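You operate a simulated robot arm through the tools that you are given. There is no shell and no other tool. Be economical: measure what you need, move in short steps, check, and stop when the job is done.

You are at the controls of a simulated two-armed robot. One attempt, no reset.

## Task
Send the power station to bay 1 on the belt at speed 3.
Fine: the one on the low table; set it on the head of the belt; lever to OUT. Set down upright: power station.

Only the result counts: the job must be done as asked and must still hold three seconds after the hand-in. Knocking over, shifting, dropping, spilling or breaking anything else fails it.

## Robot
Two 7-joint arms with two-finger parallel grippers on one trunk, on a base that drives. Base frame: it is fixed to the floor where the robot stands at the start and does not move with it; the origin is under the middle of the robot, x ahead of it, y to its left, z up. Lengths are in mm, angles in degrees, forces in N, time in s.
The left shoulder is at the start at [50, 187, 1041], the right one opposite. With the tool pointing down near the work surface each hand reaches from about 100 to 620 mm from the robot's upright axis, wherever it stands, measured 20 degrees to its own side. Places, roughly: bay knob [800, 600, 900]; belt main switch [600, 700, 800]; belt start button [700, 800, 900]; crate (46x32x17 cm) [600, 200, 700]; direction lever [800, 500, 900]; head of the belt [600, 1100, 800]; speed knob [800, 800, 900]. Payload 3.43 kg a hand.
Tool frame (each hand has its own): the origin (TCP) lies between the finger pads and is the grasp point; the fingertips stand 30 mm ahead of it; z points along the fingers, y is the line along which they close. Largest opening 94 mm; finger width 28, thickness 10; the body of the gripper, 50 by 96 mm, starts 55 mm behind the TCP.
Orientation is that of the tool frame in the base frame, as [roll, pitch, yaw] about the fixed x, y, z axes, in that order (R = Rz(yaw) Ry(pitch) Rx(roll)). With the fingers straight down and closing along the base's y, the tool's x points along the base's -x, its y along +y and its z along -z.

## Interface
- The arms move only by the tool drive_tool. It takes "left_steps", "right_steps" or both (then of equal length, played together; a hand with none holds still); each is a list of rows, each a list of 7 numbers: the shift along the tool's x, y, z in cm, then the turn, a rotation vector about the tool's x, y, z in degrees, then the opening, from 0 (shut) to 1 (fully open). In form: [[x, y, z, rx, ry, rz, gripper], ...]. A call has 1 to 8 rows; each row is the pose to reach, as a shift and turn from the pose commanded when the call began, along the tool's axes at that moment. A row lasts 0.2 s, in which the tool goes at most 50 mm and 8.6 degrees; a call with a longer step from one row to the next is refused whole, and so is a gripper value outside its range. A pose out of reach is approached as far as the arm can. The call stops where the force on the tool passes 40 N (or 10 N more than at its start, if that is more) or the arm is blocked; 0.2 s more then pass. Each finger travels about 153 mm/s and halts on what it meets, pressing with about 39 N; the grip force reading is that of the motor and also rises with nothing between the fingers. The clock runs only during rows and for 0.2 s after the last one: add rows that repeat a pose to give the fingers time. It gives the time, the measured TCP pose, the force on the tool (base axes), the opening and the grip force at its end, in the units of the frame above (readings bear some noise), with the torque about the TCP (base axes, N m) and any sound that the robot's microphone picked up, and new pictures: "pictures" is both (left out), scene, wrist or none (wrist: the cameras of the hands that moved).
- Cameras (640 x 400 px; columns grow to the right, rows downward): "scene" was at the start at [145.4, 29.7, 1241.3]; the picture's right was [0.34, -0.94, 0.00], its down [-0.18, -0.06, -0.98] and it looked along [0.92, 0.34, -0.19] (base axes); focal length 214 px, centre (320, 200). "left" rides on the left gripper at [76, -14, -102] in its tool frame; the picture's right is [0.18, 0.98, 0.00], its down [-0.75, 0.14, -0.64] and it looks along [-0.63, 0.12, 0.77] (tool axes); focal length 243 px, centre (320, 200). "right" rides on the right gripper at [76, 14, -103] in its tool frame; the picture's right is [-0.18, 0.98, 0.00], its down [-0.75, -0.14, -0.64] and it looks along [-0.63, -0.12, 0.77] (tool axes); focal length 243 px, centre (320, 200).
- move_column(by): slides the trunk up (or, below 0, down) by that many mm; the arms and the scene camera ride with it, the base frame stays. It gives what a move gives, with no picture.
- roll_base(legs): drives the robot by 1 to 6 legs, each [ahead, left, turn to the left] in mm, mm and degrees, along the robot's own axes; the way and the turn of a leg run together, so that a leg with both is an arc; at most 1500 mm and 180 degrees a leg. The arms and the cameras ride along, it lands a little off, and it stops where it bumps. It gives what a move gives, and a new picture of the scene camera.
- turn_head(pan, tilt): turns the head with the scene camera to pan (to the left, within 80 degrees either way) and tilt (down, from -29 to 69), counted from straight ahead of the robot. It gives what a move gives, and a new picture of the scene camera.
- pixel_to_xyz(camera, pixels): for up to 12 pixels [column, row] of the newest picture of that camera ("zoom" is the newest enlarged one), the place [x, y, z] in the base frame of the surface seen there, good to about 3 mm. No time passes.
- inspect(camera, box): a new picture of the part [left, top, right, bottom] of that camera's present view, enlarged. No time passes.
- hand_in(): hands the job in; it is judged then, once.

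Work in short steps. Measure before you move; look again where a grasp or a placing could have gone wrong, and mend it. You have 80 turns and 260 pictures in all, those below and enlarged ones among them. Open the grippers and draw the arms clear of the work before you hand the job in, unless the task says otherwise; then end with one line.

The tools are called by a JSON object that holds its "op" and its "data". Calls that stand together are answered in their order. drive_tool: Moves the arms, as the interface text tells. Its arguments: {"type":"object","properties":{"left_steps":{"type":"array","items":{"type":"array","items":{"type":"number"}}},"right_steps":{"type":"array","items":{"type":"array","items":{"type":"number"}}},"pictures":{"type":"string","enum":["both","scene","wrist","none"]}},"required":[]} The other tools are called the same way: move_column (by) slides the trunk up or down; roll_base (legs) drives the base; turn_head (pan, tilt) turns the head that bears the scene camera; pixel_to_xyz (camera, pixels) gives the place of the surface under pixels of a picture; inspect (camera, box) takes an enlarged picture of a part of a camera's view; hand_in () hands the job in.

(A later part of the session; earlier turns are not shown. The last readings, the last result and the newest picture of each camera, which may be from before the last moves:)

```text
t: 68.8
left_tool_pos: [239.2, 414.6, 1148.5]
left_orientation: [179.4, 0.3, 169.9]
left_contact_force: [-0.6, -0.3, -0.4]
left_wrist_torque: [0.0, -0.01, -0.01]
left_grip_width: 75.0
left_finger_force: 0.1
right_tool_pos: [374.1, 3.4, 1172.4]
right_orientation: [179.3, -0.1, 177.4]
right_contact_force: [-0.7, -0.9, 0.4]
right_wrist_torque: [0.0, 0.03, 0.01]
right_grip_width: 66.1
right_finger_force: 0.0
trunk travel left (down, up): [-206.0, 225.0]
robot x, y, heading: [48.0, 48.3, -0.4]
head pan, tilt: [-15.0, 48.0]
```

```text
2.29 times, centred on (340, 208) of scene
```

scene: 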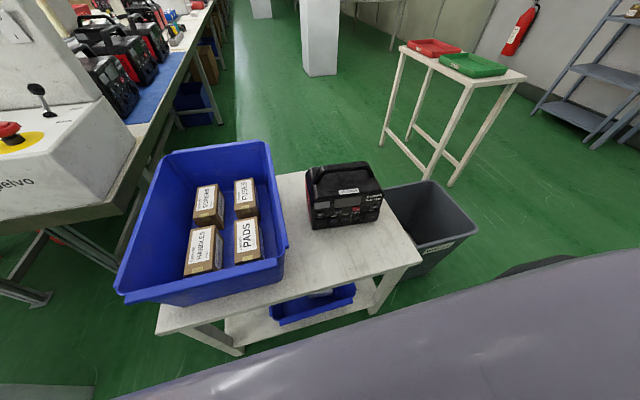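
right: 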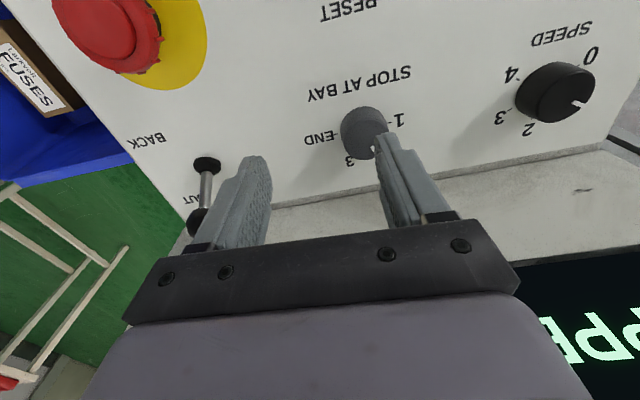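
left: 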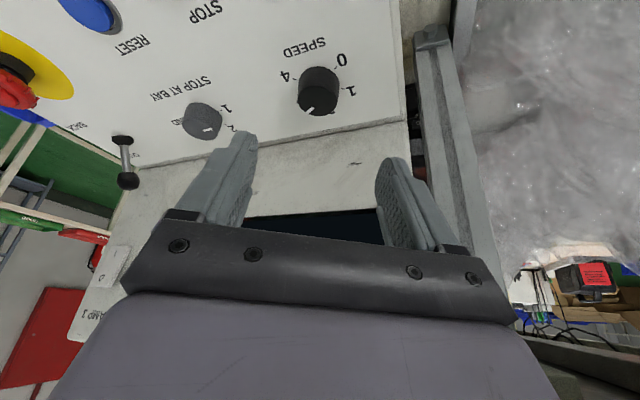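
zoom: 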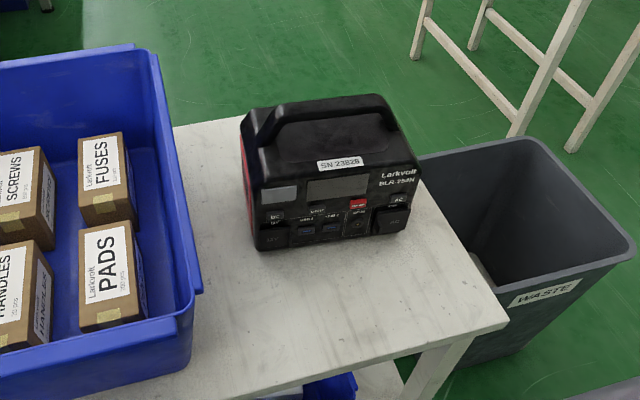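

Station clear. I bring the right hand toward it while turning the wrist counterclockwise so the fingers will close across the handle (along x).

{"op": "drive_tool", "data": {"right_steps": [[-1.3, -0.9, 1.2, 0, 0, -8, 1], [-2.6, -1.7, 2.5, 0, 0, -16, 1], [-3.9, -2.6, 3.7, 0, 0, -24, 1], [-5.2, -3.4, 5, 0, 0, -32, 1], [-6.5, -4.3, 6.2, 0, 0, -40, 1], [-7.8, -5.2, 7.5, 0, 0, -48, 1], [-9.1, -6.0, 8.7, 0, 0, -56, 1], [-10.3, -6.9, 10, 0, 0, -64, 1]], "pictures": "none"}}

```text
t: 70.6
left_tool_pos: [238.3, 416.2, 1146.8]
left_orientation: [179.5, 0.3, 170.0]
left_contact_force: [-0.2, 0.2, 0.2]
left_wrist_torque: [-0.01, -0.01, 0.01]
left_grip_width: 75.1
left_finger_force: 0.1
right_tool_pos: [461.6, -64.8, 1064.2]
right_orientation: [179.6, 0.7, -118.5]
right_contact_force: [0.7, -0.8, -0.5]
right_wrist_torque: [0.0, 0.01, 0.0]
right_grip_width: 94.3
right_finger_force: 0.1
right hand out of reach, approached as far as the arm can: row 8
trunk travel left (down, up): [-206.0, 225.0]
robot x, y, heading: [49.1, 46.3, -0.3]
head pan, tilt: [-15.0, 48.0]
```

Limit nearly hit at this height; I continue lower and forward with the remaining turn to see whether it eases.

{"op": "drive_tool", "data": {"right_steps": [[0.3, -1.8, 2.6, 0, 0, 0, 1], [0.6, -3.6, 5.2, 0, 0, 0, 1], [0.9, -5.4, 7.8, 0, 0, -4, 1], [1.2, -7.2, 10.4, 0, 0, -10, 1], [1.2, -7.2, 10.4, 0, 0, -18, 1], [1.2, -7.2, 10.4, 0, 0, -25, 1]], "pictures": "both"}}

```text
t: 72.0
left_tool_pos: [237.4, 415.0, 1147.3]
left_orientation: [179.5, 0.3, 169.9]
left_contact_force: [-0.8, -0.5, 0.1]
left_wrist_torque: [-0.01, -0.01, -0.03]
left_grip_width: 75.0
left_finger_force: 0.1
right_tool_pos: [381.4, -49.9, 947.1]
right_orientation: [-180.0, 0.7, -93.9]
right_contact_force: [-0.4, -0.1, 0.9]
right_wrist_torque: [0.0, -0.03, 0.0]
right_grip_width: 94.0
right_finger_force: 0.1
right hand out of reach, approached as far as the arm can: row 1, 2, 3, 4, 5, 6
trunk travel left (down, up): [-206.0, 225.0]
robot x, y, heading: [51.6, 51.1, -0.1]
head pan, tilt: [-15.0, 48.0]
```

scene: 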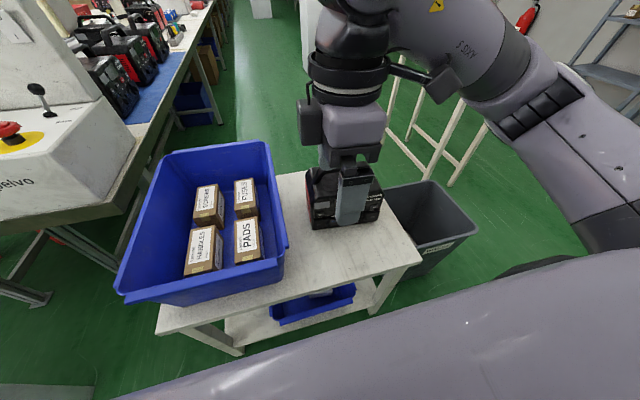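
right: 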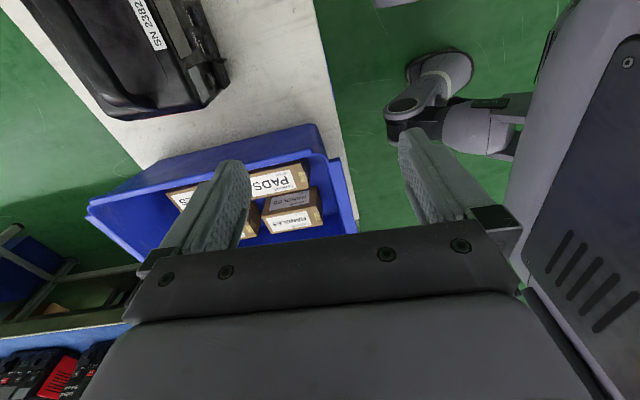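

Counterclockwise is joint-limited. I unwind and try the clockwise side (yaw ≈ 87), which suits a right-hand target better.

{"op": "drive_tool", "data": {"right_steps": [[0, 0, -1, 0, 0, 8.5, 1], [0, 0, -2, 0, 0, 17, 1], [0, -1, -3, 0, 0, 25.5, 1], [0.6, -2, -3, 0, 0, 34, 1], [1.2, -3, -3, 0, 0, 42.5, 1], [1.8, -4, -3, 0, 0, 51, 1], [2.5, -5, -3, 0, 0, 59.5, 1], [3, -6, -3, 0, 0, 68, 1]], "pictures": "none"}}

{"op": "drive_tool", "data": {"right_steps": [[0, 0, 0, 0, 0, 8.5, 1], [0, 0, 0, 0, 0, 17, 1], [0, 0, 0, 0, 0, 25.5, 1], [0, 0, 0, 0, 0, 34, 1], [0, 0, 0, 0, 0, 42.5, 1], [0, 0, 0, 0, 0, 51, 1], [0, 0, 0, 0, 0, 59.5, 1], [0, 0, 0, 0, 0, 68, 1]], "pictures": "none"}}

{"op": "drive_tool", "data": {"right_steps": [[0, 0, 0, 0, 0, 8.5, 1], [0, 0, 0, 0, 0, 17, 1], [0, 0, 0, 0, 0, 25.5, 1], [0, 0, 0, 0, 0, 34, 1], [0, 0, 0, 0, 0, 42.5, 1]], "pictures": "none"}}

```text
t: 73.8
left_tool_pos: [238.0, 416.3, 1146.1]
left_orientation: [179.6, 0.4, 169.9]
left_contact_force: [0.3, 0.4, 0.4]
left_wrist_torque: [-0.01, 0.01, -0.04]
left_grip_width: 75.1
left_finger_force: 0.0
right_tool_pos: [439.1, -82.6, 977.6]
right_orientation: [179.5, 0.3, -161.7]
right_contact_force: [0.4, -0.6, -0.2]
right_wrist_torque: [-0.03, 0.0, 0.01]
right_grip_width: 93.7
right_finger_force: 0.1
trunk travel left (down, up): [-206.0, 225.0]
robot x, y, heading: [50.1, 49.1, -0.1]
head pan, tilt: [-15.0, 48.0]
```

```text
t: 75.6
left_tool_pos: [239.8, 414.6, 1149.9]
left_orientation: [179.5, 0.3, 169.8]
left_contact_force: [0.0, 0.0, -0.5]
left_wrist_torque: [0.02, -0.01, -0.04]
left_grip_width: 75.3
left_finger_force: 0.0
right_tool_pos: [438.8, -83.1, 978.1]
right_orientation: [179.6, -0.4, 130.3]
right_contact_force: [1.0, -0.2, 0.7]
right_wrist_torque: [0.0, 0.0, 0.02]
right_grip_width: 93.5
right_finger_force: 0.1
trunk travel left (down, up): [-206.0, 225.0]
robot x, y, heading: [51.2, 45.8, -0.3]
head pan, tilt: [-15.0, 48.0]
```

```text
t: 76.8
left_tool_pos: [238.0, 415.6, 1147.9]
left_orientation: [179.5, 0.3, 169.9]
left_contact_force: [0.0, -0.1, -0.2]
left_wrist_torque: [-0.01, 0.04, -0.01]
left_grip_width: 75.3
left_finger_force: 0.0
right_tool_pos: [438.5, -83.2, 978.6]
right_orientation: [-179.9, -0.6, 87.8]
right_contact_force: [1.5, -0.5, 0.0]
right_wrist_torque: [0.01, 0.01, 0.01]
right_grip_width: 94.2
right_finger_force: 0.1
trunk travel left (down, up): [-206.0, 225.0]
robot x, y, heading: [55.1, 47.9, -0.2]
head pan, tilt: [-15.0, 48.0]
```

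Clockwise works: yaw 87.8. I move above the handle at z 860.

{"op": "drive_tool", "data": {"right_steps": [[-1.0, 2.7, 2, 0, 0, 0, 1], [-2.1, 5.5, 4, 0, 0, 0, 1], [-3.1, 8.2, 6, 0, 0, 0, 1], [-4.2, 11, 8, 0, 0, 0, 1], [-5.2, 13.7, 10, 0, 0, 0, 1], [-6.3, 16.4, 11.8, 0, 0, 0, 1], [-6.3, 16.4, 11.8, 0, 0, 0, 1]]}}

{"op": "inspect", "data": {"camera": "right", "box": [160, 0, 480, 250]}}

```text
t: 78.4
left_tool_pos: [238.0, 417.1, 1147.3]
left_orientation: [179.4, 0.4, 170.0]
left_contact_force: [-0.8, 0.2, 0.2]
left_wrist_torque: [-0.01, 0.0, 0.0]
left_grip_width: 75.1
left_finger_force: 0.0
right_tool_pos: [601.5, -151.1, 859.7]
right_orientation: [-180.0, -0.6, 88.1]
right_contact_force: [0.3, 0.1, -0.4]
right_wrist_torque: [-0.01, -0.01, 0.01]
right_grip_width: 93.9
right_finger_force: 0.1
trunk travel left (down, up): [-206.0, 225.0]
robot x, y, heading: [51.3, 45.9, -0.4]
head pan, tilt: [-15.0, 48.0]
```

scene: 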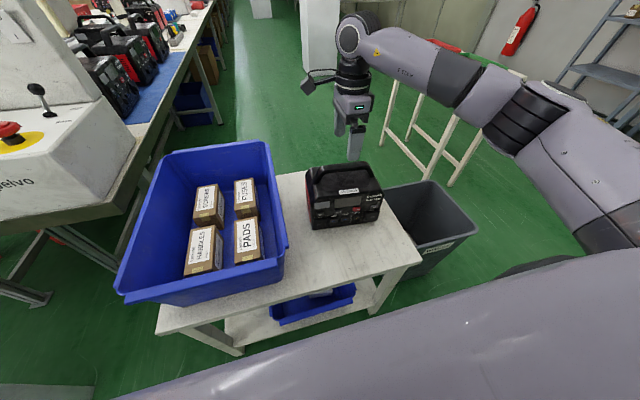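
right: 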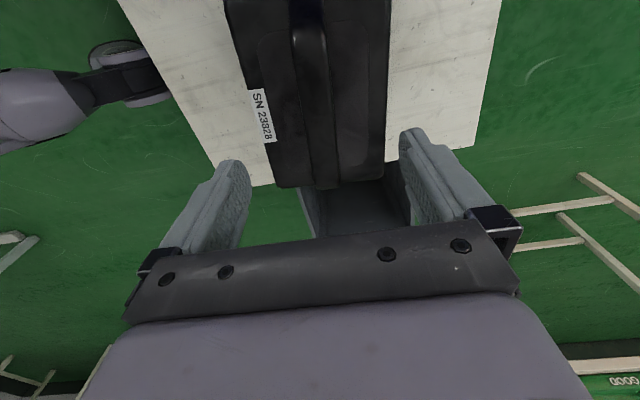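

```text
1.60 times, centred on (320, 125) of right
```

zoom: 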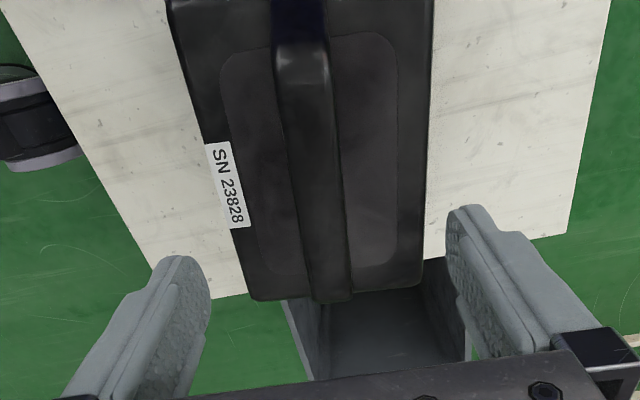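

Reached. I measure the handle bar from this view for centring.

{"op": "pixel_to_xyz", "data": {"camera": "zoom", "pixels": [[280, 100], [305, 100], [328, 100], [292, 170], [312, 170], [334, 170], [305, 240], [326, 240], [346, 240], [330, 285], [380, 170], [260, 170]]}}

```text
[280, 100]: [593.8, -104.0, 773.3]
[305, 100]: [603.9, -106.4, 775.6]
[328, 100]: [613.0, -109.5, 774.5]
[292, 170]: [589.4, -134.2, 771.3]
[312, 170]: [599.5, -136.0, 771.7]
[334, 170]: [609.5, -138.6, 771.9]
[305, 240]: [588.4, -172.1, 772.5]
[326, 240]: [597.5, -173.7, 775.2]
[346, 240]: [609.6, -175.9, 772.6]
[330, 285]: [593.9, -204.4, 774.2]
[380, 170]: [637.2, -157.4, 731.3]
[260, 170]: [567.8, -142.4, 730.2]
```

Bar centre at (599,−156), top 774, body top 731. I descend to TCP z≈769 (fingertips 739).

{"op": "drive_tool", "data": {"right_steps": [[-0.5, -0.23, 3, 0, 0, 2, 1], [-0.5, -0.23, 6, 0, 0, 2, 1], [-0.5, -0.23, 8, 0, 0, 2, 1], [-0.5, -0.23, 9.0, 0, 0, 2, 1], [-0.5, -0.23, 9.0, 0, 0, 2, 1]]}}

{"op": "inspect", "data": {"camera": "scene", "box": [280, 100, 420, 240]}}

```text
t: 79.6
left_tool_pos: [238.6, 416.8, 1147.5]
left_orientation: [179.5, 0.4, 169.9]
left_contact_force: [-0.1, -0.2, -0.3]
left_wrist_torque: [-0.01, 0.01, 0.02]
left_grip_width: 75.2
left_finger_force: 0.2
right_tool_pos: [597.5, -155.4, 769.1]
right_orientation: [-179.9, -0.6, 85.9]
right_contact_force: [0.4, 0.5, -0.1]
right_wrist_torque: [0.01, -0.02, 0.03]
right_grip_width: 94.1
right_finger_force: 0.1
trunk travel left (down, up): [-206.0, 225.0]
robot x, y, heading: [53.4, 46.2, -0.1]
head pan, tilt: [-15.0, 48.0]
```

scene: 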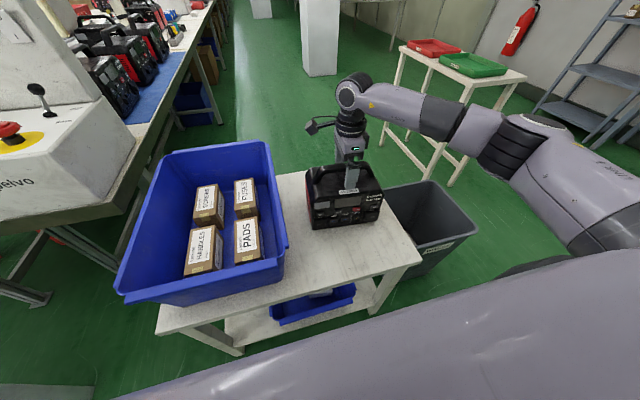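
right: 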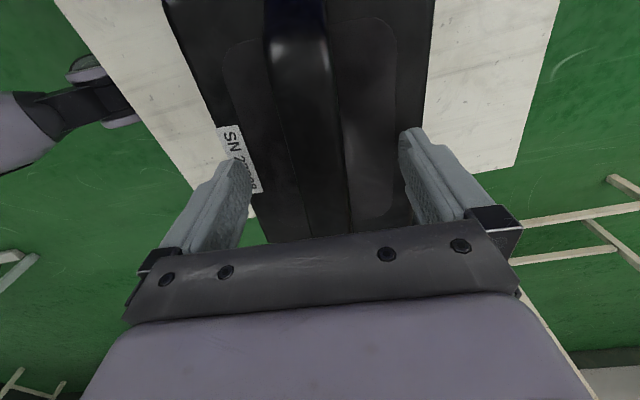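

```text
2.86 times, centred on (350, 170) of scene
```

zoom: 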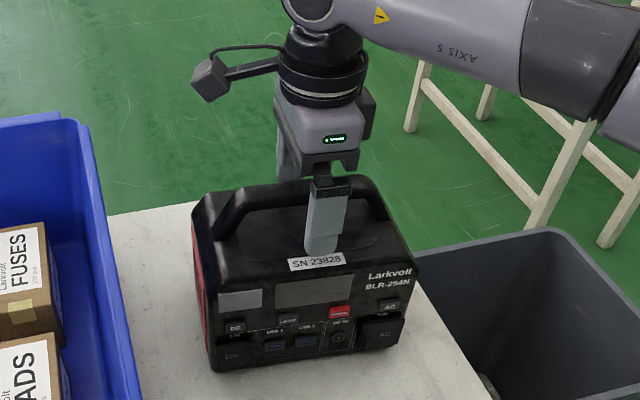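

Fingers straddle the handle. I close and lift slightly by a couple of centimetres.

{"op": "drive_tool", "data": {"right_steps": [[0, 0, 0, 0, 0, 0, 0.5], [0, 0, 0, 0, 0, 0, 0.1], [0, 0, 0, 0, 0, 0, 0], [0, 0, 0, 0, 0, 0, 0]], "pictures": "none"}}

{"op": "drive_tool", "data": {"right_steps": [[0, 0, -0.5, 0, 0, 0, 0], [0, 0, -1.5, 0, 0, 0, 0], [0, 0, -3, 0, 0, 0, 0], [0, 0, -3, 0, 0, 0, 0]], "pictures": "scene"}}

{"op": "inspect", "data": {"camera": "scene", "box": [280, 100, 420, 240]}}

```text
t: 80.6
left_tool_pos: [239.2, 416.3, 1147.3]
left_orientation: [179.5, 0.3, 169.9]
left_contact_force: [0.5, -0.3, -0.5]
left_wrist_torque: [0.0, 0.0, 0.02]
left_grip_width: 75.0
left_finger_force: 0.0
right_tool_pos: [598.7, -153.6, 769.8]
right_orientation: [180.0, -0.8, 85.9]
right_contact_force: [5.4, 2.1, -0.2]
right_wrist_torque: [0.12, -0.17, -0.36]
right_grip_width: 30.2
right_finger_force: 38.7
trunk travel left (down, up): [-206.0, 225.0]
robot x, y, heading: [51.5, 46.1, -0.2]
head pan, tilt: [-15.0, 48.0]
```

```text
t: 81.6
left_tool_pos: [240.8, 415.2, 1148.6]
left_orientation: [179.4, 0.2, 169.9]
left_contact_force: [0.7, -0.3, 0.2]
left_wrist_torque: [-0.01, 0.0, -0.03]
left_grip_width: 75.5
left_finger_force: 0.0
right_tool_pos: [598.3, -155.5, 796.7]
right_orientation: [-179.7, -0.6, 86.0]
right_contact_force: [0.2, -0.4, -21.8]
right_wrist_torque: [0.02, 0.02, -0.01]
right_grip_width: 30.6
right_finger_force: 38.6
trunk travel left (down, up): [-206.0, 225.0]
robot x, y, heading: [52.9, 42.3, -0.3]
head pan, tilt: [-15.0, 48.0]
```

scene: 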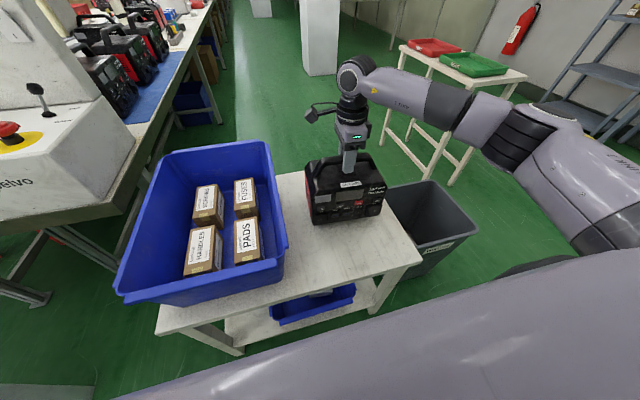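

```text
2.86 times, centred on (350, 170) of scene
```

zoom: 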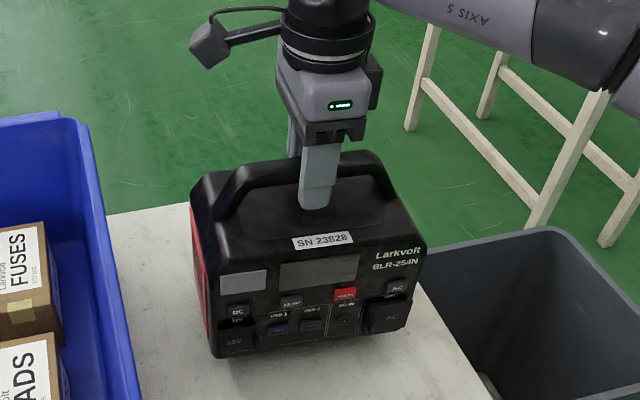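

Held level at 22 N (2.2 kg); TCP-to-bottom ≈190 mm. I raise the trunk fully, then the arm another 10 cm.

{"op": "move_column", "data": {"by": 220}}

{"op": "drive_tool", "data": {"right_steps": [[0, -0.5, -2, 0, 0, 0, 0], [0, -1.5, -4.5, 0, 0, 0, 0], [0, -2.5, -7, 0, 0, 0, 0], [0, -3.5, -9.5, 0, 0, 0, 0], [0, -4.5, -11.5, 0, 0, 0, 0], [0, -4.5, -11.5, 0, 0, 0, 0]], "pictures": "scene"}}

```text
t: 83.9
left_tool_pos: [240.0, 415.9, 1366.9]
left_orientation: [179.4, 0.3, 169.9]
left_contact_force: [0.4, 0.3, 0.1]
left_wrist_torque: [0.0, -0.01, 0.0]
left_grip_width: 75.2
left_finger_force: 0.0
right_tool_pos: [599.3, -155.3, 1017.8]
right_orientation: [-179.8, -0.6, 85.9]
right_contact_force: [0.5, -0.3, -21.7]
right_wrist_torque: [-0.03, 0.0, -0.01]
right_grip_width: 30.3
right_finger_force: 38.7
trunk travel left (down, up): [-426.0, 5.0]
robot x, y, heading: [53.0, 51.6, -0.4]
head pan, tilt: [-15.0, 48.0]
```

```text
t: 85.3
left_tool_pos: [241.6, 414.7, 1368.6]
left_orientation: [179.5, 0.2, 169.9]
left_contact_force: [-0.2, -0.2, 0.1]
left_wrist_torque: [-0.01, 0.02, -0.03]
left_grip_width: 75.0
left_finger_force: 0.0
right_tool_pos: [554.7, -153.7, 1133.5]
right_orientation: [-179.7, -0.6, 85.9]
right_contact_force: [-0.4, -0.6, -21.3]
right_wrist_torque: [-0.01, -0.02, 0.0]
right_grip_width: 30.1
right_finger_force: 38.8
trunk travel left (down, up): [-426.0, 5.0]
robot x, y, heading: [48.9, 49.2, -0.4]
head pan, tilt: [-15.0, 48.0]
```

scene: 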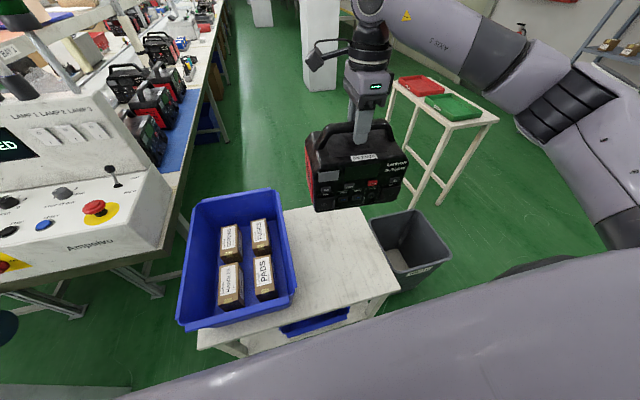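

Bottom now at ≈943, above everything nearby. I back off, drive left, then turn 73° left.

{"op": "roll_base", "data": {"legs": [[-140, 0, 0], [0, 560, 0]]}}

{"op": "turn_head", "data": {"pan": 0, "tilt": 40}}

{"op": "roll_base", "data": {"legs": [[0, 0, 40]]}}

```text
t: 91.6
left_tool_pos: [103.9, 972.4, 1367.8]
left_orientation: [179.5, 0.3, 169.9]
left_contact_force: [0.7, -0.1, 0.5]
left_wrist_torque: [-0.02, -0.02, 0.01]
left_grip_width: 75.2
left_finger_force: 0.1
right_tool_pos: [417.7, 405.5, 1132.9]
right_orientation: [-179.8, -0.6, 85.9]
right_contact_force: [0.2, 0.9, -21.5]
right_wrist_torque: [0.01, 0.02, -0.01]
right_grip_width: 30.3
right_finger_force: 38.7
trunk travel left (down, up): [-426.0, 5.0]
robot x, y, heading: [-84.9, 605.0, 0.1]
head pan, tilt: [-15.0, 48.0]
```

scene: 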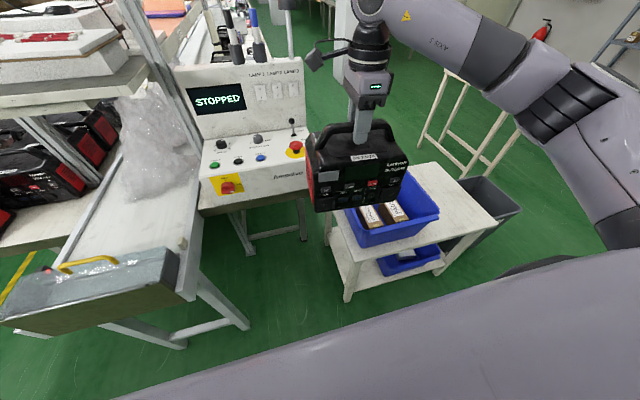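

```text
t: 92.4
left_tool_pos: [104.5, 973.9, 1367.6]
left_orientation: [179.6, 0.1, 169.7]
left_contact_force: [-0.3, -1.1, 0.4]
left_wrist_torque: [0.01, 0.01, 0.03]
left_grip_width: 75.5
left_finger_force: 0.1
right_tool_pos: [417.8, 404.2, 1132.4]
right_orientation: [-179.8, -0.5, 85.9]
right_contact_force: [-0.7, 1.0, -22.3]
right_wrist_torque: [-0.04, -0.02, 0.0]
right_grip_width: 30.3
right_finger_force: 39.2
trunk travel left (down, up): [-426.0, 5.0]
robot x, y, heading: [-84.0, 603.0, -0.2]
head pan, tilt: [0.0, 40.0]
```

scene: 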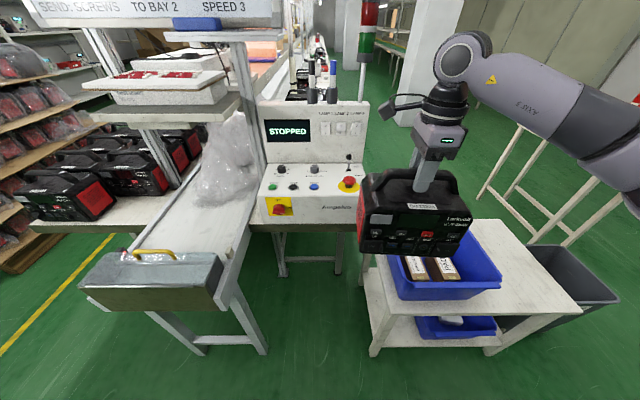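

```text
t: 94.7
left_tool_pos: [-176.0, 1009.8, 1367.6]
left_orientation: [179.5, 0.2, -150.2]
left_contact_force: [0.4, -0.3, 0.2]
left_wrist_torque: [-0.01, -0.01, -0.01]
left_grip_width: 75.0
left_finger_force: 0.1
right_tool_pos: [430.0, 774.2, 1132.1]
right_orientation: [-179.7, -0.6, 125.8]
right_contact_force: [0.2, -0.4, -21.1]
right_wrist_torque: [-0.01, -0.02, 0.02]
right_grip_width: 30.1
right_finger_force: 38.8
trunk travel left (down, up): [-426.0, 5.0]
robot x, y, heading: [-86.3, 607.9, 39.7]
head pan, tilt: [0.0, 40.0]
```

scene: 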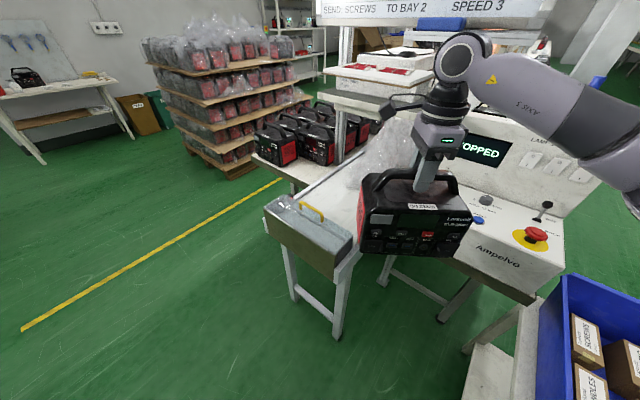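

Clear so far. I turn the remaining 33°.

{"op": "roll_base", "data": {"legs": [[0, 0, 33]]}}

{"op": "turn_head", "data": {"pan": -20, "tilt": 40}}

```text
t: 96.7
left_tool_pos: [-381.1, 894.4, 1368.1]
left_orientation: [179.5, 0.3, -117.2]
left_contact_force: [-0.4, -0.1, -0.5]
left_wrist_torque: [0.0, 0.02, 0.0]
left_grip_width: 75.2
left_finger_force: 0.0
right_tool_pos: [253.3, 1027.5, 1131.7]
right_orientation: [-179.6, -0.5, 158.8]
right_contact_force: [-0.9, -0.3, -21.5]
right_wrist_torque: [0.03, -0.02, 0.02]
right_grip_width: 30.5
right_finger_force: 38.6
trunk travel left (down, up): [-426.0, 5.0]
robot x, y, heading: [-90.4, 605.6, 72.8]
head pan, tilt: [0.0, 40.0]
```

scene: 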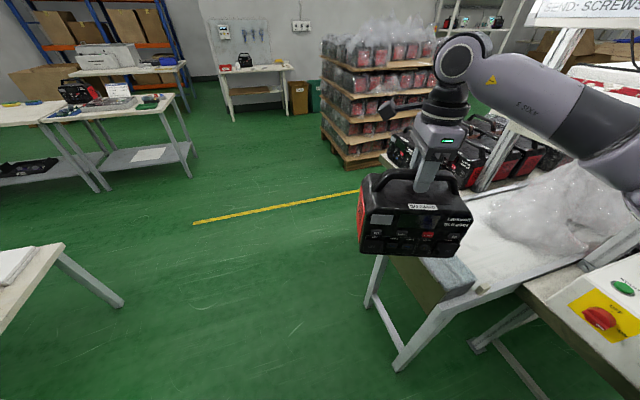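

```text
t: 97.5
left_tool_pos: [-381.1, 895.6, 1369.1]
left_orientation: [179.5, 0.2, -117.1]
left_contact_force: [0.3, 0.1, -0.3]
left_wrist_torque: [-0.01, 0.04, 0.02]
left_grip_width: 75.3
left_finger_force: 0.0
right_tool_pos: [255.5, 1027.2, 1130.5]
right_orientation: [-179.4, -0.5, 158.6]
right_contact_force: [0.2, 0.6, -22.0]
right_wrist_torque: [0.04, -0.03, 0.03]
right_grip_width: 30.1
right_finger_force: 38.8
trunk travel left (down, up): [-426.0, 5.0]
robot x, y, heading: [-83.8, 604.8, 72.8]
head pan, tilt: [-20.0, 40.0]
```

scene: 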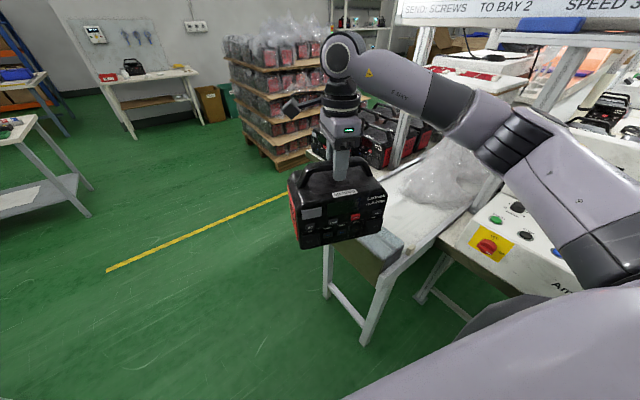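

Now I translate toward +x along the belt in two parts, checking elbow clearance to the panel.

{"op": "pixel_to_xyz", "data": {"camera": "scene", "pixels": [[530, 110], [500, 130], [600, 200], [590, 260], [440, 100], [385, 255], [420, 185], [460, 170]]}}

{"op": "roll_base", "data": {"legs": [[44, -143, 0]]}}

```text
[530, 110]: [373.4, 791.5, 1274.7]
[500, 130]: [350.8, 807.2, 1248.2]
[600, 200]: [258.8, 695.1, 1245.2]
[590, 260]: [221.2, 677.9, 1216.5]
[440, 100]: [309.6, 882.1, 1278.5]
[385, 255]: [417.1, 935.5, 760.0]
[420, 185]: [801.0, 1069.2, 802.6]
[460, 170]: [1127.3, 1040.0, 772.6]
```

```text
t: 99.4
left_tool_pos: [-232.9, 894.0, 1367.4]
left_orientation: [179.5, 0.2, -117.2]
left_contact_force: [0.3, 0.0, -0.1]
left_wrist_torque: [-0.02, -0.02, -0.05]
left_grip_width: 75.0
left_finger_force: 0.1
right_tool_pos: [403.5, 1026.6, 1130.6]
right_orientation: [-179.5, -0.7, 158.7]
right_contact_force: [-1.3, -1.0, -21.1]
right_wrist_torque: [0.06, -0.02, -0.03]
right_grip_width: 30.4
right_finger_force: 39.3
trunk travel left (down, up): [-426.0, 5.0]
robot x, y, heading: [61.2, 606.4, 72.7]
head pan, tilt: [-20.0, 40.0]
```

scene: 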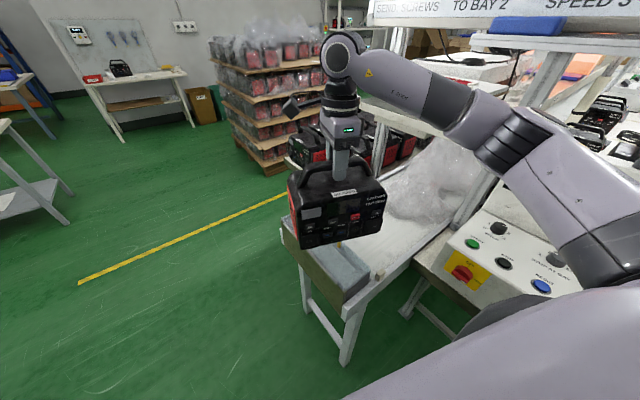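

Good. Second part of the shift.

{"op": "roll_base", "data": {"legs": [[35, -114, 0]]}}

{"op": "inspect", "data": {"camera": "right", "box": [100, 0, 540, 275]}}

```text
t: 101.0
left_tool_pos: [-114.0, 894.0, 1368.4]
left_orientation: [179.5, 0.2, -117.3]
left_contact_force: [1.5, 0.6, -0.1]
left_wrist_torque: [-0.03, -0.02, 0.02]
left_grip_width: 75.3
left_finger_force: 0.0
right_tool_pos: [520.4, 1026.6, 1130.4]
right_orientation: [-179.5, -0.6, 158.8]
right_contact_force: [0.3, 0.9, -22.0]
right_wrist_torque: [0.04, -0.05, 0.0]
right_grip_width: 30.0
right_finger_force: 39.2
trunk travel left (down, up): [-426.0, 5.0]
robot x, y, heading: [180.1, 606.0, 72.7]
head pan, tilt: [-20.0, 40.0]
```

scene: 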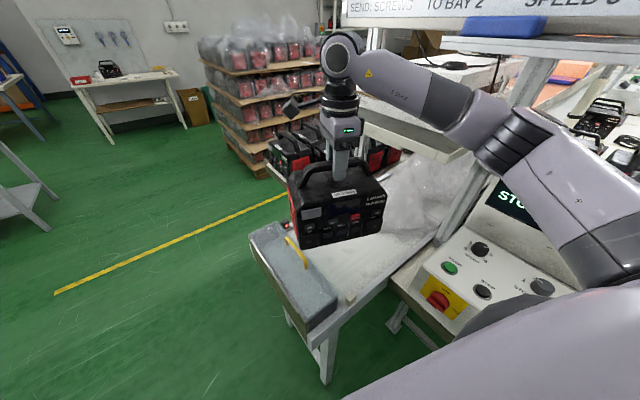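

```text
1.45 times, centred on (320, 138) of right
```

zoom: 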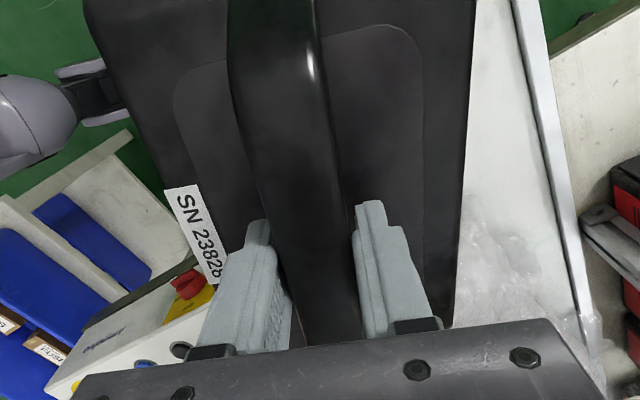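

The station hangs beside the guard, over the belt. I align it (21° turn), shift to (565,1045) and lower to bottom ≈ 830.

{"op": "drive_tool", "data": {"right_steps": [[-1.2, 1.1, 0, 0, 0, -7, 0], [-2.4, 2.2, 0, 0, 0, -14, 0], [-3.54, 3.3, 0, 0, 0, -21, 0], [-3.54, 3.3, 3, 0, 0, -21, 0], [-3.54, 3.3, 6, 0, 0, -21, 0], [-3.54, 3.3, 9, 0, 0, -21, 0], [-3.54, 3.3, 11, 0, 0, -21, 0], [-3.54, 3.3, 11, 0, 0, -21, 0]]}}

{"op": "inspect", "data": {"camera": "scene", "box": [220, 140, 440, 340]}}

```text
t: 102.8
left_tool_pos: [-114.3, 894.7, 1367.4]
left_orientation: [179.5, 0.3, -117.2]
left_contact_force: [0.3, 0.3, -0.4]
left_wrist_torque: [-0.01, -0.03, -0.01]
left_grip_width: 74.9
left_finger_force: 0.0
right_tool_pos: [565.3, 1044.9, 1019.0]
right_orientation: [-179.7, -0.7, 179.9]
right_contact_force: [-0.2, -0.9, -21.9]
right_wrist_torque: [0.01, -0.03, -0.01]
right_grip_width: 30.4
right_finger_force: 38.6
trunk travel left (down, up): [-426.0, 5.0]
robot x, y, heading: [179.8, 606.6, 72.7]
head pan, tilt: [-20.0, 40.0]
```

scene: 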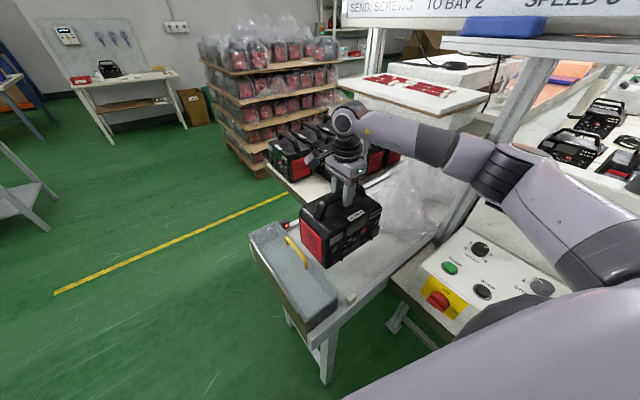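
right: 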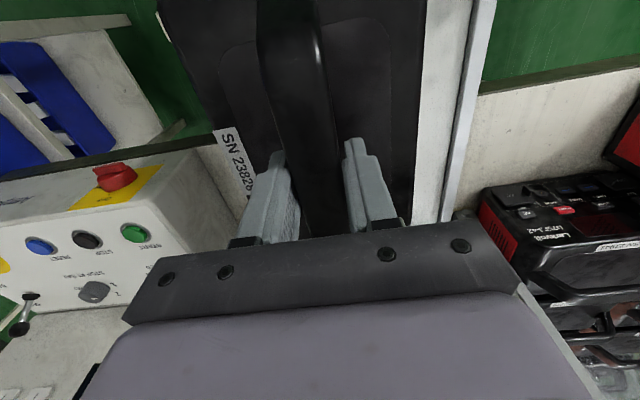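

```text
2.00 times, centred on (330, 240) of scene
```

zoom: 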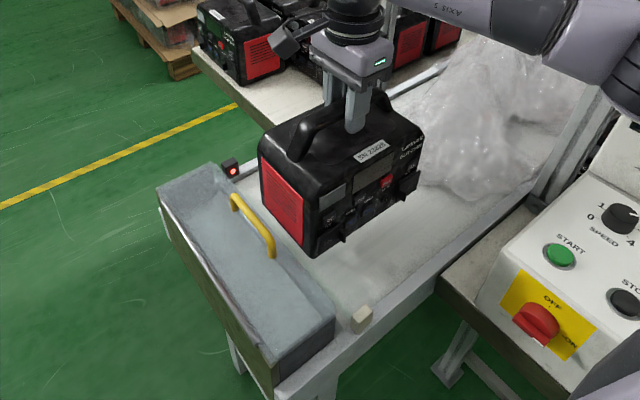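

A photo sensor (red light, zoom (230,168)) and reflector flank the belt head. I measure them before lowering.

{"op": "pixel_to_xyz", "data": {"camera": "zoom", "pixels": [[230, 168], [362, 312], [330, 320], [225, 175], [270, 175], [315, 255], [262, 160], [420, 180], [370, 260]]}}

```text
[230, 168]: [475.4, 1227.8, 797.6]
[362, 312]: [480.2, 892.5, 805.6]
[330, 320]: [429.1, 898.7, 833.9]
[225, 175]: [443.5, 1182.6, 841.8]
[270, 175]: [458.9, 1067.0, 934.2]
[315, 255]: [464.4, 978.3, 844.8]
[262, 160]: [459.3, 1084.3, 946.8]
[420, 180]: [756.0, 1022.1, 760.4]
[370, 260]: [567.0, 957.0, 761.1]
```

Beam at x≈476; the station's end is at 459, so it covers the beam. I nudge 7 mm toward the guard and lower almost to the belt.

{"op": "drive_tool", "data": {"right_steps": [[0.7, 0, 2, 0, 0, 0, 0], [0.7, 0, 4, 0, 0, 0, 0], [0.7, 0, 6, 0, 0, 0, 0], [0.7, 0, 6.3, 0, 0, 0, 0], [0.7, 0, 6.5, 0, 0, 0, 0], [0.7, 0, 6.7, 0, 0, 0, 0], [0.7, 0, 6.9, 0, 0, 0, 0], [0.7, 0, 7.0, 0, 0, 0, 0]], "pictures": "scene"}}

{"op": "inspect", "data": {"camera": "scene", "box": [240, 140, 420, 320]}}

```text
t: 104.6
left_tool_pos: [-113.0, 893.5, 1366.9]
left_orientation: [179.6, 0.3, -117.2]
left_contact_force: [0.1, -0.1, -0.4]
left_wrist_torque: [0.0, -0.02, -0.02]
left_grip_width: 75.6
left_finger_force: 0.0
right_tool_pos: [557.9, 1043.2, 950.1]
right_orientation: [-179.9, -0.6, 179.8]
right_contact_force: [10.8, -1.8, -8.1]
right_wrist_torque: [0.01, -0.65, 0.67]
right_grip_width: 30.3
right_finger_force: 38.8
trunk travel left (down, up): [-426.0, 5.0]
robot x, y, heading: [180.9, 605.3, 72.6]
head pan, tilt: [-20.0, 40.0]
```

scene: 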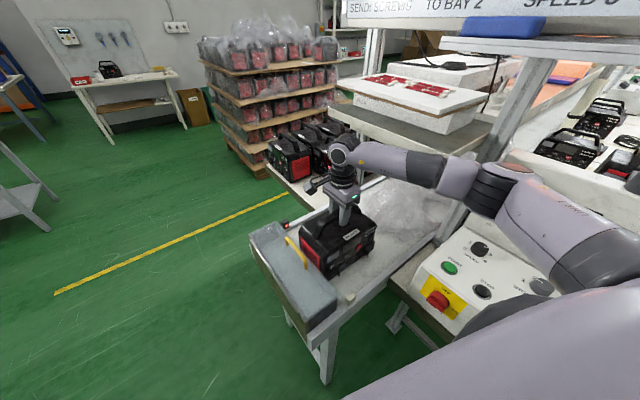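

```text
2.22 times, centred on (330, 230) of scene
```

zoom: 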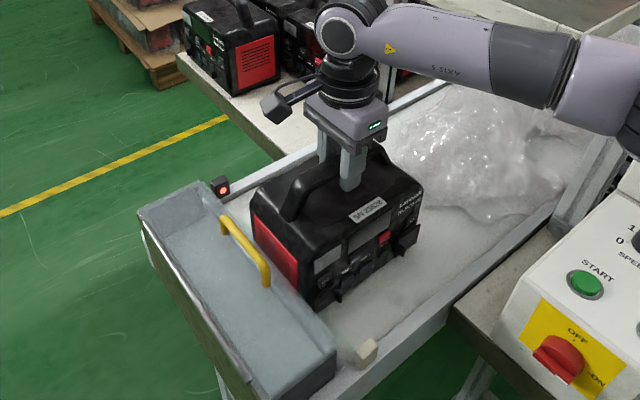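

It's nearly seated (8 N left), with a small sideways load against the guard side. I ease 5 mm away from the guard, settle, then open.

{"op": "drive_tool", "data": {"right_steps": [[-0.5, 0, -0.1, 0, 0, 0, 0], [-0.5, 0, 0.1, 0, 0, 0, 0], [-0.5, 0, 0.2, 0, 0, 0, 0]], "pictures": "none"}}

{"op": "drive_tool", "data": {"right_steps": [[0, 0, 0, 0, 0, 0, 0.5], [0, 0, 0, 0, 0, 0, 1], [0, 0, 0, 0, 0, 0, 1]], "pictures": "scene"}}

{"op": "inspect", "data": {"camera": "scene", "box": [240, 140, 420, 320]}}

```text
t: 105.4
left_tool_pos: [-116.2, 891.8, 1369.1]
left_orientation: [179.4, 0.3, -117.2]
left_contact_force: [0.2, 0.1, -0.1]
left_wrist_torque: [0.0, 0.01, 0.0]
left_grip_width: 75.3
left_finger_force: 0.1
right_tool_pos: [557.9, 1044.3, 950.6]
right_orientation: [-179.9, -1.0, 179.9]
right_contact_force: [-3.9, -6.2, -0.3]
right_wrist_torque: [-0.19, 0.59, -0.1]
right_grip_width: 30.6
right_finger_force: 39.4
trunk travel left (down, up): [-426.0, 5.0]
robot x, y, heading: [181.3, 604.7, 72.8]
head pan, tilt: [-20.0, 40.0]
```

```text
t: 106.2
left_tool_pos: [-116.8, 892.6, 1367.6]
left_orientation: [179.4, 0.4, -117.3]
left_contact_force: [0.1, 0.5, -0.2]
left_wrist_torque: [-0.02, 0.01, 0.01]
left_grip_width: 75.4
left_finger_force: 0.1
right_tool_pos: [560.9, 1043.0, 947.8]
right_orientation: [-179.8, -0.6, 179.9]
right_contact_force: [0.8, 1.3, 0.3]
right_wrist_torque: [-0.02, 0.02, 0.0]
right_grip_width: 94.0
right_finger_force: 0.1
trunk travel left (down, up): [-426.0, 5.0]
robot x, y, heading: [181.5, 606.1, 72.9]
head pan, tilt: [-20.0, 40.0]
```

scene: 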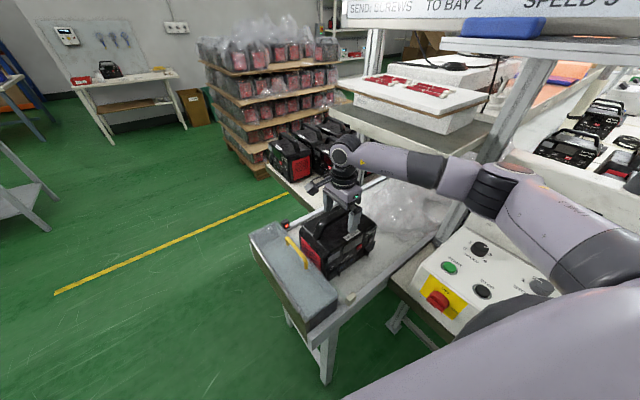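

```text
2.22 times, centred on (330, 230) of scene
```

zoom: 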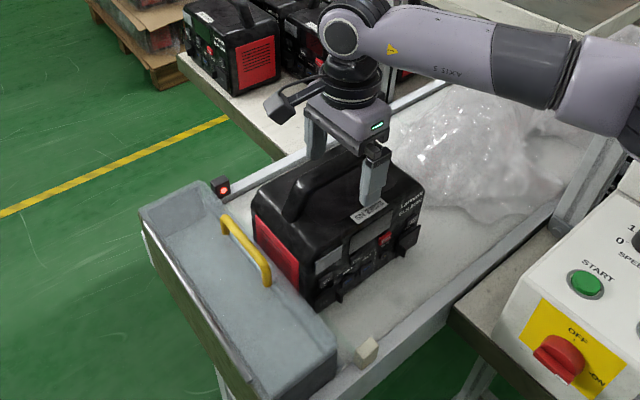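

Station stands upright on the belt, released. I lift the right hand straight up clear of the handle.

{"op": "drive_tool", "data": {"right_steps": [[0, 0, -2, 0, 0, 0, 1], [0, 0, -5, 0, 0, 0, 1], [0, 0, -9, 0, 0, 0, 1], [0, 0, -13, 0, 0, 0, 1], [0, 0, -17, 0, 0, 0, 1], [0, 0, -21, 0, 0, 0, 0.5], [0, 0, -21, 0, 0, 0, 0]], "pictures": "scene"}}

{"op": "inspect", "data": {"camera": "scene", "box": [240, 140, 520, 320]}}

```text
t: 107.8
left_tool_pos: [-115.5, 892.4, 1366.6]
left_orientation: [179.4, 0.4, -117.2]
left_contact_force: [-0.8, -0.1, 0.6]
left_wrist_torque: [0.02, -0.04, 0.01]
left_grip_width: 74.9
left_finger_force: 0.0
right_tool_pos: [563.7, 1044.2, 1159.6]
right_orientation: [-179.8, -0.6, 179.9]
right_contact_force: [0.0, 0.3, 0.5]
right_wrist_torque: [0.02, 0.0, 0.02]
right_grip_width: 0.0
right_finger_force: 32.8
trunk travel left (down, up): [-426.0, 5.0]
robot x, y, heading: [182.7, 607.5, 72.9]
head pan, tilt: [-20.0, 40.0]
```

scene: 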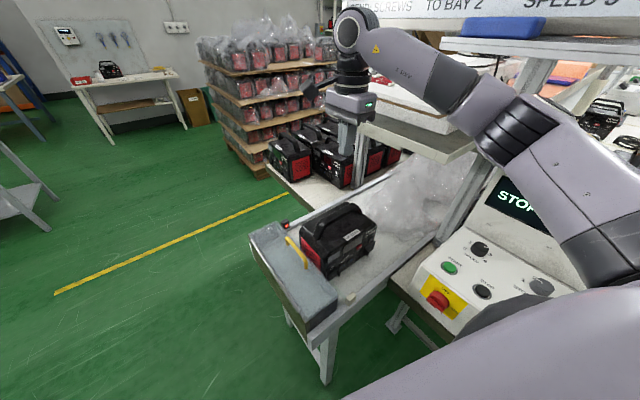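

```text
2.22 times, centred on (380, 230) of scene
```

zoom: 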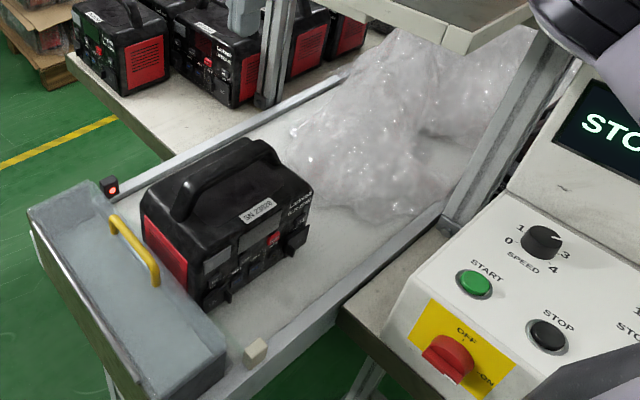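

I check the shelf's nearest corner before swinging toward the panel.

{"op": "pixel_to_xyz", "data": {"camera": "scene", "pixels": [[445, 160], [473, 150], [365, 125], [475, 125], [470, 195], [450, 268], [455, 265], [565, 100], [365, 212]]}}

```text
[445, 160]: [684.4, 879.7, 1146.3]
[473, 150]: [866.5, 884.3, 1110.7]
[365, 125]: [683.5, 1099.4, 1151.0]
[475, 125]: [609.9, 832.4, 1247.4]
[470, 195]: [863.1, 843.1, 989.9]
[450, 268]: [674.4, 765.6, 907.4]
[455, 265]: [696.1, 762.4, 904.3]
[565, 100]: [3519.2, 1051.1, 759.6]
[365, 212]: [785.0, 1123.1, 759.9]
```

The shelf edge is at x 684, y≥880, z≈1150, so I retract the hand toward the robot before turning.

{"op": "drive_tool", "data": {"right_steps": [[2.4, -3.1, 0, 0, 0, 0, 0], [4.8, -6.2, 0, 0, 0, 0, 0], [7.2, -9.2, 0, 0, 0, 0, 0], [9.6, -12.3, 0, 0, 0, 0, 0], [12, -15.4, 0, 0, 0, 0, 0], [14.3, -18.4, 0, 0, 0, 0, 0]], "pictures": "none"}}

{"op": "roll_base", "data": {"legs": [[0, 0, -35]]}}

```text
t: 109.2
left_tool_pos: [-115.8, 892.6, 1366.4]
left_orientation: [179.5, 0.4, -117.2]
left_contact_force: [0.1, 0.3, 0.0]
left_wrist_torque: [0.03, 0.03, -0.02]
left_grip_width: 75.1
left_finger_force: 0.1
right_tool_pos: [419.3, 860.2, 1161.8]
right_orientation: [-179.7, -0.6, 179.7]
right_contact_force: [0.0, -0.4, -0.5]
right_wrist_torque: [-0.03, 0.01, 0.01]
right_grip_width: 0.1
right_finger_force: 32.5
trunk travel left (down, up): [-426.0, 5.0]
robot x, y, heading: [184.8, 607.8, 72.9]
head pan, tilt: [-20.0, 40.0]
```

```text
t: 111.3
left_tool_pos: [101.2, 1011.6, 1367.1]
left_orientation: [179.5, 0.3, -151.9]
left_contact_force: [-0.5, -0.3, 0.2]
left_wrist_torque: [0.0, -0.04, -0.01]
left_grip_width: 75.0
left_finger_force: 0.1
right_tool_pos: [522.5, 677.6, 1162.3]
right_orientation: [-179.9, -0.6, 145.0]
right_contact_force: [-0.3, -0.2, -0.2]
right_wrist_torque: [0.03, 0.0, 0.01]
right_grip_width: 0.0
right_finger_force: 32.6
trunk travel left (down, up): [-426.0, 5.0]
robot x, y, heading: [184.3, 603.2, 38.2]
head pan, tilt: [-20.0, 40.0]
```

scene: 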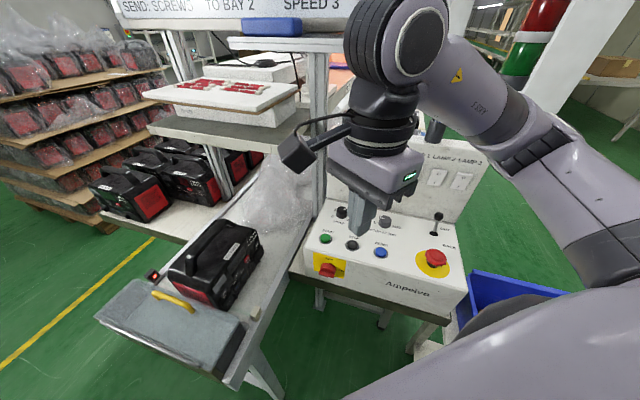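

I measure the start button (scene ≈(327,238)).

{"op": "inspect", "data": {"camera": "scene", "box": [290, 190, 470, 300]}}

{"op": "pixel_to_xyz", "data": {"camera": "scene", "pixels": [[326, 238], [322, 239], [331, 238], [326, 236], [326, 241], [335, 228]]}}

```text
3.56 times, centred on (380, 245) of scene
```

zoom: 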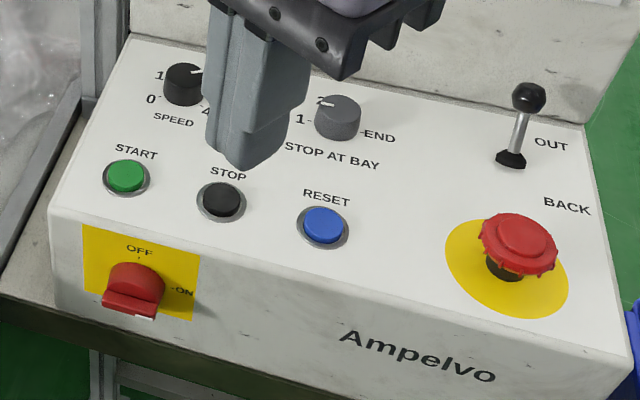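

```text
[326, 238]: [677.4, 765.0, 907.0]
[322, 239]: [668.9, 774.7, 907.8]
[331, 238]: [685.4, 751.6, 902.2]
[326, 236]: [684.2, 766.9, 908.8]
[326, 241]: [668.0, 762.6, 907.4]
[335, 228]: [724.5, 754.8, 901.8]
```

{"op": "pixel_to_xyz", "data": {"camera": "zoom", "pixels": [[126, 176], [112, 178], [142, 176], [126, 165], [127, 190], [222, 200]]}}

```text
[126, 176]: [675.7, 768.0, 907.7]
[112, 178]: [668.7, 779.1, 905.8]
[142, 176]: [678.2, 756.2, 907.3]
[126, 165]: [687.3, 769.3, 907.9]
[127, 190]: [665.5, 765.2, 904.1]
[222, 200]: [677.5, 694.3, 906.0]
```

Start button centre (676,768), top z 908. I move the closed fingers above it to TCP z 960.

{"op": "drive_tool", "data": {"right_steps": [[-1.2, 2.7, 2, 0, 0, 0, 0], [-2.5, 5.4, 4, 0, 0, 0, 0], [-3.7, 8.1, 7, 0, 0, 0, 0], [-4.9, 10.8, 10, 0, 0, 0, 0], [-6.2, 13.5, 13, 0, 0, 0, 0], [-7.38, 16.2, 16, 0, 0, 0, 0], [-7.38, 16.2, 20.2, 0, 0, 0, 0], [-7.38, 16.2, 20.2, 0, 0, 0, 0]]}}

```text
t: 113.1
left_tool_pos: [99.6, 1011.9, 1367.2]
left_orientation: [179.5, 0.3, -151.9]
left_contact_force: [0.3, 0.4, -0.3]
left_wrist_torque: [0.01, 0.04, 0.02]
left_grip_width: 75.2
left_finger_force: 0.0
right_tool_pos: [675.5, 769.2, 957.0]
right_orientation: [-179.8, -0.7, 145.2]
right_contact_force: [0.4, -0.3, -0.1]
right_wrist_torque: [0.01, -0.03, -0.02]
right_grip_width: 0.0
right_finger_force: 33.9
trunk travel left (down, up): [-426.0, 5.0]
robot x, y, heading: [180.5, 604.3, 38.0]
head pan, tilt: [-20.0, 40.0]
```

scene: 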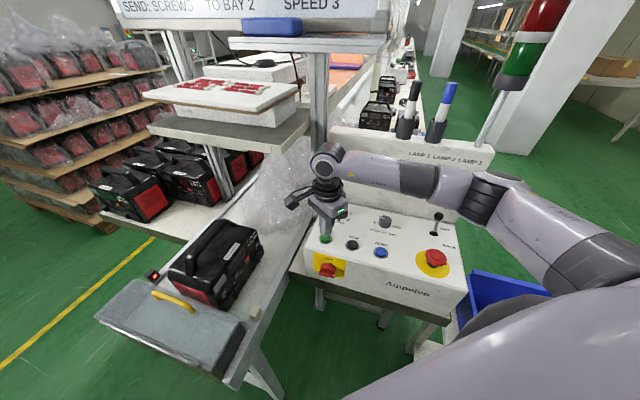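
right: 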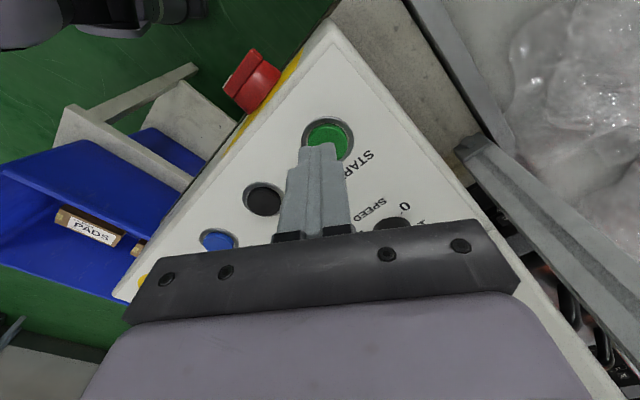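

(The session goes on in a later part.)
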